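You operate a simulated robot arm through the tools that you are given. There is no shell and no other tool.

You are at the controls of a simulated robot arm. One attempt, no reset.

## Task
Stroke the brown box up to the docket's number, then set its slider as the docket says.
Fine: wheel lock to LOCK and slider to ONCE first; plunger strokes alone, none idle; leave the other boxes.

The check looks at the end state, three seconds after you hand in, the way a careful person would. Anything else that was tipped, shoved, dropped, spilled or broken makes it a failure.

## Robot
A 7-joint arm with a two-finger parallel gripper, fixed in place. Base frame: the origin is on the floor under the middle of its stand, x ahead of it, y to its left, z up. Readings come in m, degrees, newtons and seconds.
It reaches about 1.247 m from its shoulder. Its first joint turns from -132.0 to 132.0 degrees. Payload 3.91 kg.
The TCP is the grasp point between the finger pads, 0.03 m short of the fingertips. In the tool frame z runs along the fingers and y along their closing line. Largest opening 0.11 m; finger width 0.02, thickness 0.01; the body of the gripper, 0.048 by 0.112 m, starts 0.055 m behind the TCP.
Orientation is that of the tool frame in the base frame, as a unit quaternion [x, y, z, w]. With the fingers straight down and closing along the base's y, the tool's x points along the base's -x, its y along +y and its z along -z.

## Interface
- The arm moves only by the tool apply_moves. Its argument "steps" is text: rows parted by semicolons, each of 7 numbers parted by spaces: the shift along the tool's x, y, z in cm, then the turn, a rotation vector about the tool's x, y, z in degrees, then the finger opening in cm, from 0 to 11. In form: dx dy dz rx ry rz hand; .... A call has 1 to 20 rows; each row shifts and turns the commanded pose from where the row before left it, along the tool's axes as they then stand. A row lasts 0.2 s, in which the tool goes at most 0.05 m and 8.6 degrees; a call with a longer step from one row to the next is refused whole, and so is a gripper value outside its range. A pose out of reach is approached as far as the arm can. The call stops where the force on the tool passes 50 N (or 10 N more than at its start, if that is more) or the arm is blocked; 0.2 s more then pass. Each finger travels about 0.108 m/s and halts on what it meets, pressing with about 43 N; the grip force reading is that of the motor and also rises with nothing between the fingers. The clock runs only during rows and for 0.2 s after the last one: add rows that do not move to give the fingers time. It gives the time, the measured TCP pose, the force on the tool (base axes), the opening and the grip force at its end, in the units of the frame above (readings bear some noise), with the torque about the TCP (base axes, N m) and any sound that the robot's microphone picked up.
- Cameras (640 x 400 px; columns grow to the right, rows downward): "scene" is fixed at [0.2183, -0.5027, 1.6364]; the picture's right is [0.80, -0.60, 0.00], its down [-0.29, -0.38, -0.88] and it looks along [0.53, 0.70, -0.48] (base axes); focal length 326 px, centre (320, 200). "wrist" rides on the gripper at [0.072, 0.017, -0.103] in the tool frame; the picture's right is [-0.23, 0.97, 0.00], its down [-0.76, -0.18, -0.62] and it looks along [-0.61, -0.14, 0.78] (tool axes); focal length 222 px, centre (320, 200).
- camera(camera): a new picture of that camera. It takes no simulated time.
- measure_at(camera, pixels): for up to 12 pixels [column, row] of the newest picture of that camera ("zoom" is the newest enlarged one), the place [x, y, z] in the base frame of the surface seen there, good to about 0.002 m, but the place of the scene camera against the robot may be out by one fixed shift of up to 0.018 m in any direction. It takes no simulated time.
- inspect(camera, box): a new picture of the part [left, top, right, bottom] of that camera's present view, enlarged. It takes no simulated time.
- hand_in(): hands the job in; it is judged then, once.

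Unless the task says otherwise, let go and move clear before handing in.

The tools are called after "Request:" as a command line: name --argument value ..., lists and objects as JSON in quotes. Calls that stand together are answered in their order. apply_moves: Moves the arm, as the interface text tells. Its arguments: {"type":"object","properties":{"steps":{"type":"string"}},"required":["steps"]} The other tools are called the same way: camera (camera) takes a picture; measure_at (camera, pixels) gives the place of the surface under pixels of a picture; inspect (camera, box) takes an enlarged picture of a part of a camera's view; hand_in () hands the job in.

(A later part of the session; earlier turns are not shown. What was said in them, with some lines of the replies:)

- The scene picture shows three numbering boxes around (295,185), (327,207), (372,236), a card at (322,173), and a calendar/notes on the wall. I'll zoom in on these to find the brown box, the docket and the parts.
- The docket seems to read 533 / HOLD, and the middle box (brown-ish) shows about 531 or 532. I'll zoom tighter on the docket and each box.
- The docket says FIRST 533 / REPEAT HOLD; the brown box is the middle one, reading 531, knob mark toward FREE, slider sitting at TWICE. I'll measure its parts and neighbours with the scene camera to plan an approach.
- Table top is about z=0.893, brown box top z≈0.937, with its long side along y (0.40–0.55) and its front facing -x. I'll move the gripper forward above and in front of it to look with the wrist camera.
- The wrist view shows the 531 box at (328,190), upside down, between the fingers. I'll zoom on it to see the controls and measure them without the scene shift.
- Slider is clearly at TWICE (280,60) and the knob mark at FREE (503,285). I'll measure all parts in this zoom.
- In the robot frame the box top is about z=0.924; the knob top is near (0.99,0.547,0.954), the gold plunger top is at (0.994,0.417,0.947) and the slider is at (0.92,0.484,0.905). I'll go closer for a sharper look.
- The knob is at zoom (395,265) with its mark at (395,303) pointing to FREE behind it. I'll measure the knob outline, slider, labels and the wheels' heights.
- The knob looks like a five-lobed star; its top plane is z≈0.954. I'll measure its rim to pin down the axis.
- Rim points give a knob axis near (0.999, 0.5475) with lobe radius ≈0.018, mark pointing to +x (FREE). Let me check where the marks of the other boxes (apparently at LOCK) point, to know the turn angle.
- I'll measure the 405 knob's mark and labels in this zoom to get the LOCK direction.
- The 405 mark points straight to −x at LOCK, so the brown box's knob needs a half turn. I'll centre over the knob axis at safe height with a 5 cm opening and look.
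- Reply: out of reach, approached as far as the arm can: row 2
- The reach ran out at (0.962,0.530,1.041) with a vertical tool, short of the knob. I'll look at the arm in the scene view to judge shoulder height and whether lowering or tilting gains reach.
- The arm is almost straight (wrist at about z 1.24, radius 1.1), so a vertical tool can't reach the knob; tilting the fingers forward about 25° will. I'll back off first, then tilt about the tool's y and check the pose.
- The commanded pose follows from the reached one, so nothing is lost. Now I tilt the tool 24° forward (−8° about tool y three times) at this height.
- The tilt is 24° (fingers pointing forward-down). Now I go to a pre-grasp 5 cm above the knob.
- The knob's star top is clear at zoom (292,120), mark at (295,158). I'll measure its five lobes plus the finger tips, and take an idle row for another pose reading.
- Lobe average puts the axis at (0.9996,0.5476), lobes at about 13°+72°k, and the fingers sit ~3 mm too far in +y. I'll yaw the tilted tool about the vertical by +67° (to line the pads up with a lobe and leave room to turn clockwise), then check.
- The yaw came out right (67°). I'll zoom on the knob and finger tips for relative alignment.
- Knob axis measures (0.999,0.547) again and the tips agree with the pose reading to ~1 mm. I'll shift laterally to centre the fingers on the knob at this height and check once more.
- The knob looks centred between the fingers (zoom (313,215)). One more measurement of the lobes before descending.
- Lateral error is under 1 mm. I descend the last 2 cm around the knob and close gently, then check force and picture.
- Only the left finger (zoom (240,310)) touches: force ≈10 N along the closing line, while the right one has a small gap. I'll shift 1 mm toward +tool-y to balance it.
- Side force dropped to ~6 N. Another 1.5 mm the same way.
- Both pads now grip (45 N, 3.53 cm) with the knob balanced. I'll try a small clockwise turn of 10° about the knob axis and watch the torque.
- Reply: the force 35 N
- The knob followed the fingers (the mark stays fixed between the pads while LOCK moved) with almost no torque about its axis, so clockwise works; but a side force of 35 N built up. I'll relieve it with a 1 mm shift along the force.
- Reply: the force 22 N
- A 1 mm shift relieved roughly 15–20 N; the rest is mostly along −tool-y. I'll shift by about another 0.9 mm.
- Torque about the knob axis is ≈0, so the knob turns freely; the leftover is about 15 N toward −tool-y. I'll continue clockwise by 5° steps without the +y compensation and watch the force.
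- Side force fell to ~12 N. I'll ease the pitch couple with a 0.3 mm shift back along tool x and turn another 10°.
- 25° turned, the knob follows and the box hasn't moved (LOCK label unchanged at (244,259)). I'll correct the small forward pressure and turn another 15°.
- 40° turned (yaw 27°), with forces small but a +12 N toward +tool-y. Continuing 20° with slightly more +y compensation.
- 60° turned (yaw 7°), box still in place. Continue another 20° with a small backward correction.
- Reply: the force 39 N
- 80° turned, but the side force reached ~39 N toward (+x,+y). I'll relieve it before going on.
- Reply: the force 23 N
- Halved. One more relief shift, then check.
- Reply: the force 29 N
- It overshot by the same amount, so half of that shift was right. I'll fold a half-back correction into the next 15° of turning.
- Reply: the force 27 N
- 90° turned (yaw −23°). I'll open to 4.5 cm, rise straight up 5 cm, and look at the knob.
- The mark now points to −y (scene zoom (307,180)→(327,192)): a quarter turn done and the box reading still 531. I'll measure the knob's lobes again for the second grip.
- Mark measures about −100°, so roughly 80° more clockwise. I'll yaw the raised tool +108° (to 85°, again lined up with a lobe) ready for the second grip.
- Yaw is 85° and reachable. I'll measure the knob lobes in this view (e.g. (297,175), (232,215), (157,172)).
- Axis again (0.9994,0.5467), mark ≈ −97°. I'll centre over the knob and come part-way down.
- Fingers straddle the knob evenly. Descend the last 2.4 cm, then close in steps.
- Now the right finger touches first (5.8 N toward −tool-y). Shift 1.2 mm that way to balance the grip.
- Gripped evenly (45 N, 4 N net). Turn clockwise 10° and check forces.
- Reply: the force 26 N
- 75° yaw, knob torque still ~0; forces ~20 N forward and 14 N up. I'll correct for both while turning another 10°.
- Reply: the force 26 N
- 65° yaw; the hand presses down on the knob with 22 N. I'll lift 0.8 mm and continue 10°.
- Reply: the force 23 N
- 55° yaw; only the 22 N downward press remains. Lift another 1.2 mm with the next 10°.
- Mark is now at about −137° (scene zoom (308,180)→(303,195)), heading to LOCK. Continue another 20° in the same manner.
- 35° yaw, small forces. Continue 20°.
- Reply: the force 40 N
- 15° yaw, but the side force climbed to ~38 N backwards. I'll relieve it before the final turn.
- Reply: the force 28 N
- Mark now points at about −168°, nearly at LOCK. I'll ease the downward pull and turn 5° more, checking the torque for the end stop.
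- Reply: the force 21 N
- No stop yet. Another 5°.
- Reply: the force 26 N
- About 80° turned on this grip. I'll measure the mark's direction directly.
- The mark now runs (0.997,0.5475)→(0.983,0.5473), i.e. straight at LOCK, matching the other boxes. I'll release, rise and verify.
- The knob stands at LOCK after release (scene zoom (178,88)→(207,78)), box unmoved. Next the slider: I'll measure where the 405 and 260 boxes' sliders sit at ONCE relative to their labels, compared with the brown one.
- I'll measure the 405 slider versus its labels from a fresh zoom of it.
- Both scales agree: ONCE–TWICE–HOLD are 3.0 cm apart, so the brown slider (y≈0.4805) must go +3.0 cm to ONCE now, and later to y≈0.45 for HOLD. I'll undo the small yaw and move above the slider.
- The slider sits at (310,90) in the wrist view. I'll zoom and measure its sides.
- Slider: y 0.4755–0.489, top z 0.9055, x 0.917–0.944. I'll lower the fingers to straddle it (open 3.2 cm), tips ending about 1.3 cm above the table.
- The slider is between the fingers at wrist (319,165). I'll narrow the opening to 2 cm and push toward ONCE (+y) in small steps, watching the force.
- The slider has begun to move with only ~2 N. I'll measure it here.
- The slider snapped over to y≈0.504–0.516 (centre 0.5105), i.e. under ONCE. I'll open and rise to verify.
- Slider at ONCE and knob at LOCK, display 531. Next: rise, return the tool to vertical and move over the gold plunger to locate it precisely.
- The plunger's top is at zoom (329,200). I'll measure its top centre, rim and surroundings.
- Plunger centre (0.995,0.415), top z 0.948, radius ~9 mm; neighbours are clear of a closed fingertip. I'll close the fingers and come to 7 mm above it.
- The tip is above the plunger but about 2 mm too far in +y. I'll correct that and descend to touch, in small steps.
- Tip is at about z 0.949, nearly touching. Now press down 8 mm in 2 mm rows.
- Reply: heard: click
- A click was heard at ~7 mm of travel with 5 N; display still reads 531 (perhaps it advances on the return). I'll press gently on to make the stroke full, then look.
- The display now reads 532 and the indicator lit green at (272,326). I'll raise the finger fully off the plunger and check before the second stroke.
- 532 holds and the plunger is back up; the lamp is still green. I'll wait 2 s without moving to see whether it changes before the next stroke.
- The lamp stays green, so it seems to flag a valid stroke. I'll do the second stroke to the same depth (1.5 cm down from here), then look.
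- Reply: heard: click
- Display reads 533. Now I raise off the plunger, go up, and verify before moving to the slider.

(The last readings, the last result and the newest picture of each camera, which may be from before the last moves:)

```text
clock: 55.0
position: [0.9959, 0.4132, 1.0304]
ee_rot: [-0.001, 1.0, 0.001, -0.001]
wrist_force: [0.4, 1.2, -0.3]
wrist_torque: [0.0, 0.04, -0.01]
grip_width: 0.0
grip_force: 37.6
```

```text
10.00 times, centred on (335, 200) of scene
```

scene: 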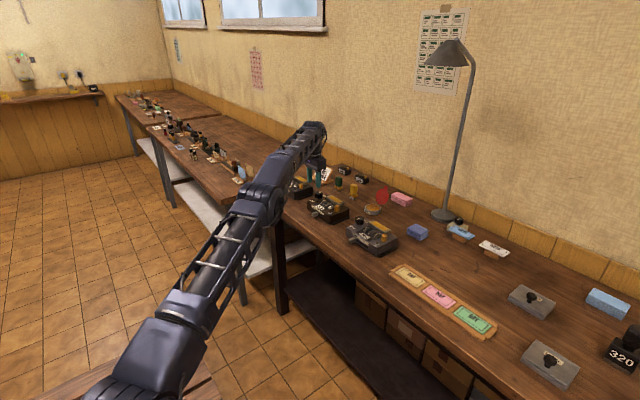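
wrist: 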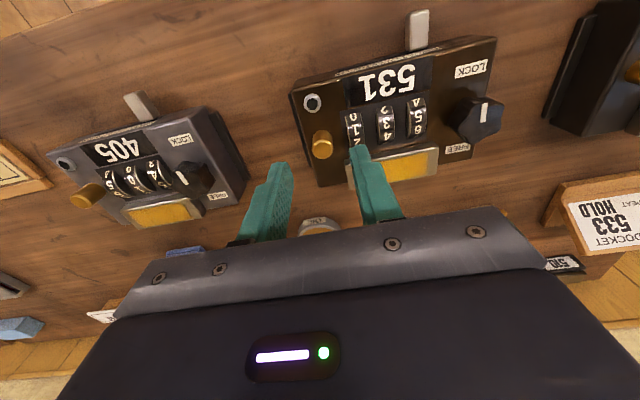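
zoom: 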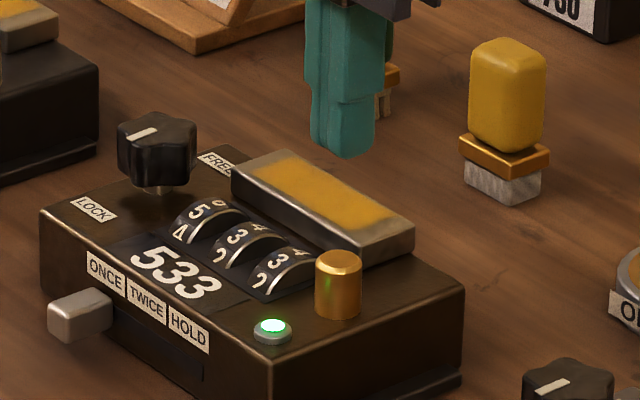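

533 stands with the plunger up. I'll go back to a position above the slider, tilt 24° as before and open to 3.4 cm.

Request:
apply_moves --steps "2.6 3.23 0 0 0 0 0; 2.6 3.23 0 0 0 0 0; 2.6 3.23 0 0 0 0 3.4; 0 0 0 0 -8 0 3.4; 0 0 0 0 -8 0 3.4; 0 0 0 0 -8 0 3.4; 0 0 0 0 0 0 3.4"

Request:
inspect --camera "wrist" --box '[230, 60, 430, 190]'

```text
clock: 56.6
position: [0.9177, 0.5126, 1.0315]
ee_rot: [-0.001, 0.978, 0.001, 0.208]
wrist_force: [-0.1, -0.1, 0.5]
wrist_torque: [-0.02, -0.02, -0.02]
grip_width: 0.0343
grip_force: 0.1
```

```text
3.08 times, centred on (330, 125) of wrist
```

zoom: 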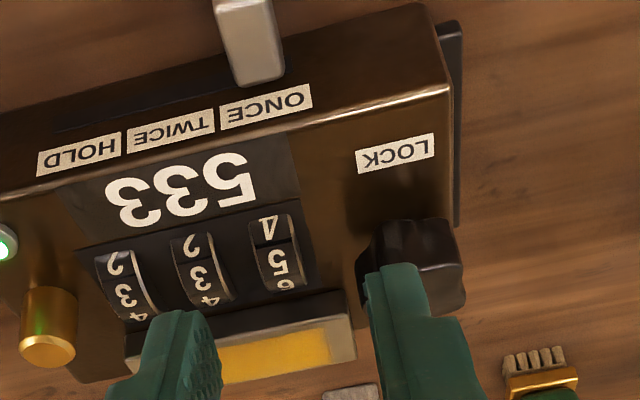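

Box shows 533; slider at zoom (248,40). Quick measure of its sides before descending.

Request:
measure_at --camera "zoom" --pixels '[[222, 15], [270, 10], [238, 75], [280, 70], [250, 40], [80, 155], [265, 108]]'

```text
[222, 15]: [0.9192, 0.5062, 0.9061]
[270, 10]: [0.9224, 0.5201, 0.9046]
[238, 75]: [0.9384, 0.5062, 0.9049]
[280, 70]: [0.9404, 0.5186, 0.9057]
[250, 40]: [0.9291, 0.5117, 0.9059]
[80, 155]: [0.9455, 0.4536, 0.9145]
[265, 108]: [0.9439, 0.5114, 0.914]
```

Slider centre is y≈0.5125, right under the fingers. Descend 10.7 cm straddling it.

Request:
apply_moves --steps "1.45 0 3.26 0 0 0 3.4; 1.45 0 3.26 0 0 0 3.4; 1.0 0 2.25 0 0 0 3.4; 0.45 0 1.0 0 0 0 3.4; 0 0 0 0 0 0 3.4"

Request:
inspect --camera "wrist" --box '[220, 110, 460, 260]'

```text
clock: 57.8
position: [0.9181, 0.5126, 0.9238]
ee_rot: [0.0, 0.978, 0.001, 0.206]
wrist_force: [0.1, 0.2, -0.1]
wrist_torque: [-0.02, 0.01, -0.03]
grip_width: 0.0339
grip_force: 0.0
```

```text
2.67 times, centred on (340, 185) of wrist
```

zoom: 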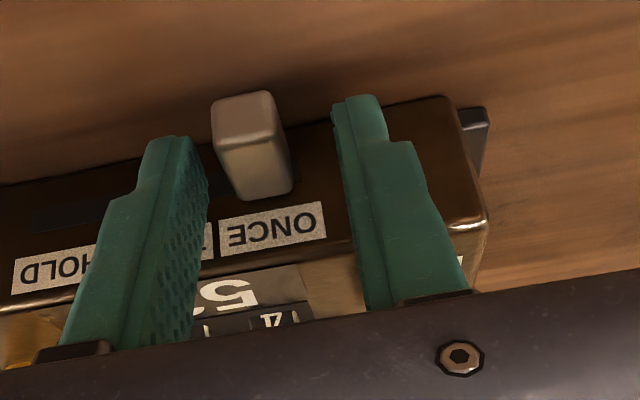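

Slider is well between the fingers. Narrow to 2 cm and push −y 5.4 cm in small rows, past TWICE toward HOLD.

Request:
apply_moves --steps "0 0 0 0 0 0 2.0; 0 0 0 0 0 0 2.0; 0 -0.6 0 0 0 0 2.0; 0 -0.6 0 0 0 0 2.0; 0 -0.6 0 0 0 0 2.0; 0 -0.6 0 0 0 0 2.0; 0 -0.6 0 0 0 0 2.0; 0 -0.6 0 0 0 0 2.0; 0 -0.6 0 0 0 0 2.0; 0 -0.6 0 0 0 0 2.0; 0 -0.6 0 0 0 0 2.0; 0 0 0 0 0 0 2.0"

Request:
inspect --camera "wrist" --box '[220, 110, 460, 260]'

```text
clock: 60.4
position: [0.9177, 0.4562, 0.9255]
ee_rot: [0.0, 0.978, 0.002, 0.207]
wrist_force: [-0.2, -2.0, 0.3]
wrist_torque: [-0.03, 0.02, -0.03]
grip_width: 0.021
grip_force: 0.5
```

```text
2.67 times, centred on (340, 185) of wrist
```

zoom: 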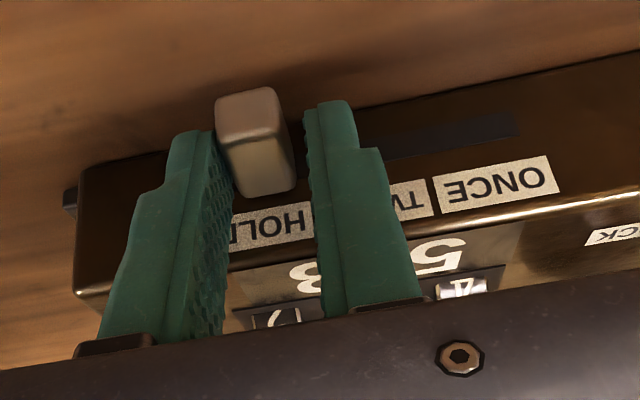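

Request:
measure_at --camera "zoom" --pixels '[[222, 125], [278, 118], [245, 185], [290, 180], [265, 160], [265, 232]]'

```text
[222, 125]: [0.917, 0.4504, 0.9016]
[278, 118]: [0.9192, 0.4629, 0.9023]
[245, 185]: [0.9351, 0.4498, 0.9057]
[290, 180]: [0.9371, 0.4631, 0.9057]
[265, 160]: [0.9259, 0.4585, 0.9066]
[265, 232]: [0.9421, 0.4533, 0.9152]
```

The slider (y 0.449–0.463) has been pulled past the middle and leans on the −y finger with ~2 N toward HOLD. I'll follow 4 mm further, then open so it settles, and rise.

Request:
apply_moves --steps "0 -0.4 0 0 0 0 2.2; 0 0 0 0 0 0 3.4; 0 0 0 0 0 0 3.4; 0 0 0 0 0 0 3.4"

Request:
inspect --camera "wrist" --box '[220, 110, 460, 260]'

```text
clock: 61.4
position: [0.9177, 0.452, 0.9249]
ee_rot: [0.0, 0.978, 0.002, 0.207]
wrist_force: [0.1, -0.1, 0.2]
wrist_torque: [-0.03, 0.02, 0.02]
grip_width: 0.034
grip_force: 0.0
```

```text
2.67 times, centred on (340, 185) of wrist
```

zoom: 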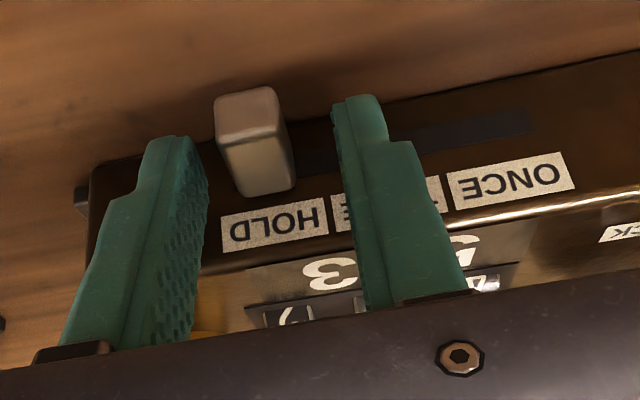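

The slider now sits under HOLD free of both fingers (same geometry as it had under ONCE). I'll rise straight up and verify everything.

Request:
apply_moves --steps "-1.45 0 -3.26 0 0 0 3.4; -1.63 0 -3.65 0 0 0 3.4; -1.63 0 -3.65 0 0 0 3.4; 0 0 0 0 0 0 3.4"

Request:
inspect --camera "wrist" --box '[200, 30, 440, 190]'

Request:
inspect --camera "scene" --box '[300, 180, 360, 228]'

```text
clock: 62.4
position: [0.918, 0.453, 1.0394]
ee_rot: [0.0, 0.978, 0.002, 0.207]
wrist_force: [-0.1, -0.1, -0.2]
wrist_torque: [0.01, 0.01, 0.01]
grip_width: 0.034
grip_force: 0.1
```

```text
2.50 times, centred on (320, 110) of wrist
```

zoom: 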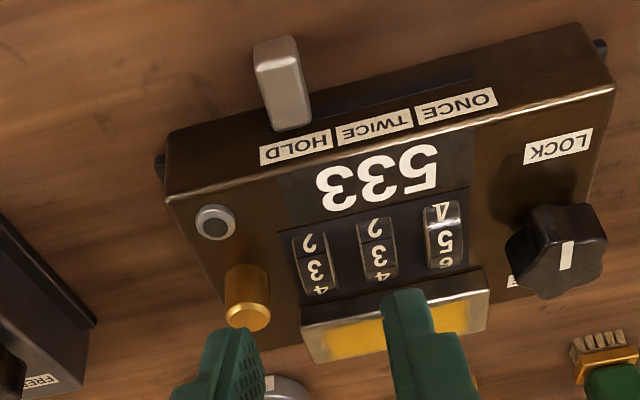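

```text
8.33 times, centred on (330, 204) of scene
```

zoom: 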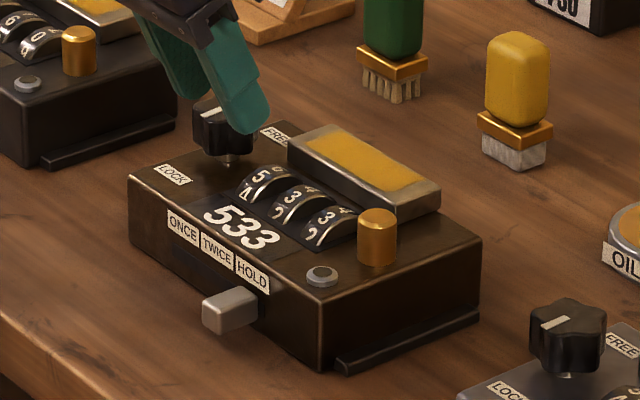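

Display 533, slider at HOLD (230,310), knob mark toward LOCK, box in the same place; the lamp went out. I'll retreat up and back, then check the whole bench.

Request:
apply_moves --steps "2.03 0 -3.64 0 0 0 3.4; 2.03 0 -3.64 0 0 0 3.4; 2.03 0 -3.64 0 0 0 3.4; 2.03 0 -3.64 0 0 0 3.4; 2.03 0 -3.64 0 0 0 3.4; 2.03 0 -3.64 0 0 0 3.4; 0 0 0 0 0 0 3.4; 0 0 0 0 0 0 3.4"

Request:
camera --camera "scene"

Request:
inspect --camera "scene" --box '[260, 150, 420, 250]'

Request:
inspect --camera "scene" --box '[304, 188, 352, 226]'

```text
clock: 64.2
position: [0.7187, 0.4529, 1.189]
ee_rot: [-0.001, 0.978, 0.001, 0.207]
wrist_force: [-0.2, -0.9, -0.5]
wrist_torque: [0.0, 0.01, 0.01]
grip_width: 0.0341
grip_force: 0.0
```

```text
taken
```

scene: 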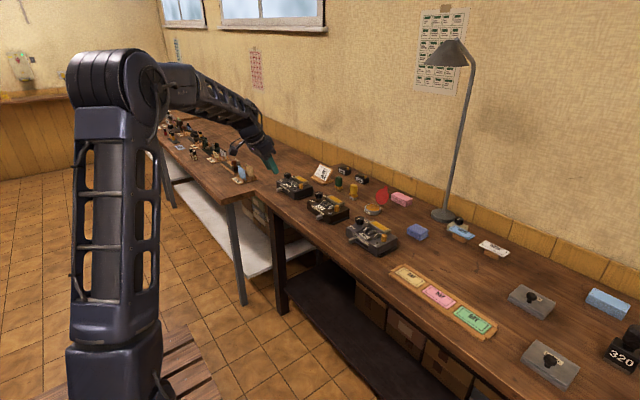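

```text
4.00 times, centred on (340, 200) of scene
```

zoom: 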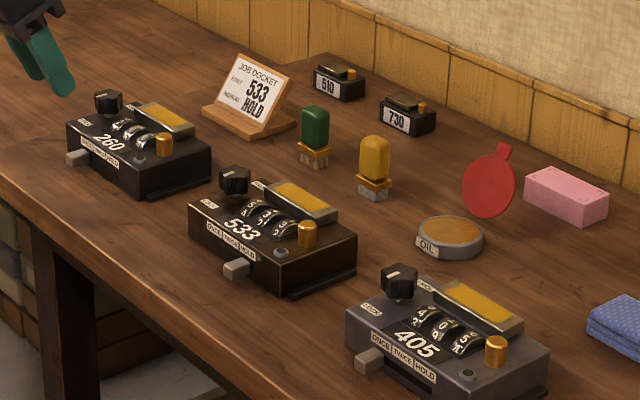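

```text
10.53 times, centred on (328, 207) of scene
```

zoom: 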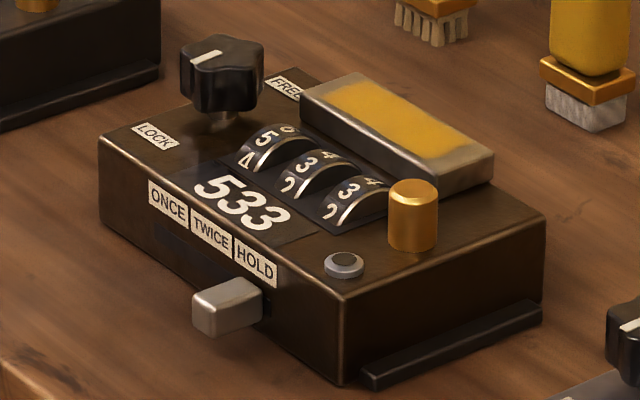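

The box sits exactly where it was: 533, knob at LOCK, slider at HOLD (230,305), and the neighbours are unchanged. One last measure of the slider against the HOLD label and of the knob mark.

Request:
measure_at --camera "zoom" --pixels '[[235, 288], [215, 318], [200, 305], [225, 330], [255, 265], [210, 232], [193, 61], [220, 51]]'

```text
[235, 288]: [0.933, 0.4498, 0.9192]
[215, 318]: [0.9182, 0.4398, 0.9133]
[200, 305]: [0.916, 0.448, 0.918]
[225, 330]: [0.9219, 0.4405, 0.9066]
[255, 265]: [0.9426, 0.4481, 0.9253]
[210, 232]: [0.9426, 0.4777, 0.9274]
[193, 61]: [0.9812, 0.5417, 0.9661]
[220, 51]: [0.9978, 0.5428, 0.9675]
```

The slider centre (~0.4455) has the same 3 mm offset from its HOLD label that the others have at ONCE. The knob mark points at 184° (LOCK), and the display reads 533. The arm is clear, so I'm handing in.

Request:
hand_in

```text
The job is handed in.
```

The brown box now reads 533, as the docket asks, and its slider is at HOLD. The job is handed in; I haven't seen a verdict.

- **Set-up first:** I turned the wheel lock from FREE to LOCK and moved the slider from TWICE to ONCE before any stroke.
- **Strokes:** I pressed the plunger twice, and each press advanced the count: 531 to 532, then 532 to 533. None were idle.
- **Final state:** The lock is still at LOCK. Lined up against its label, the slider sits at HOLD.
- **Surroundings:** The brown box did not shift on the table. The other boxes and nearby items look the same as at the start. The arm is clear of the bench items.

Turning the lock knob took two grips and put up to about 39 N of sideways force on it. The knob turned freely throughout.
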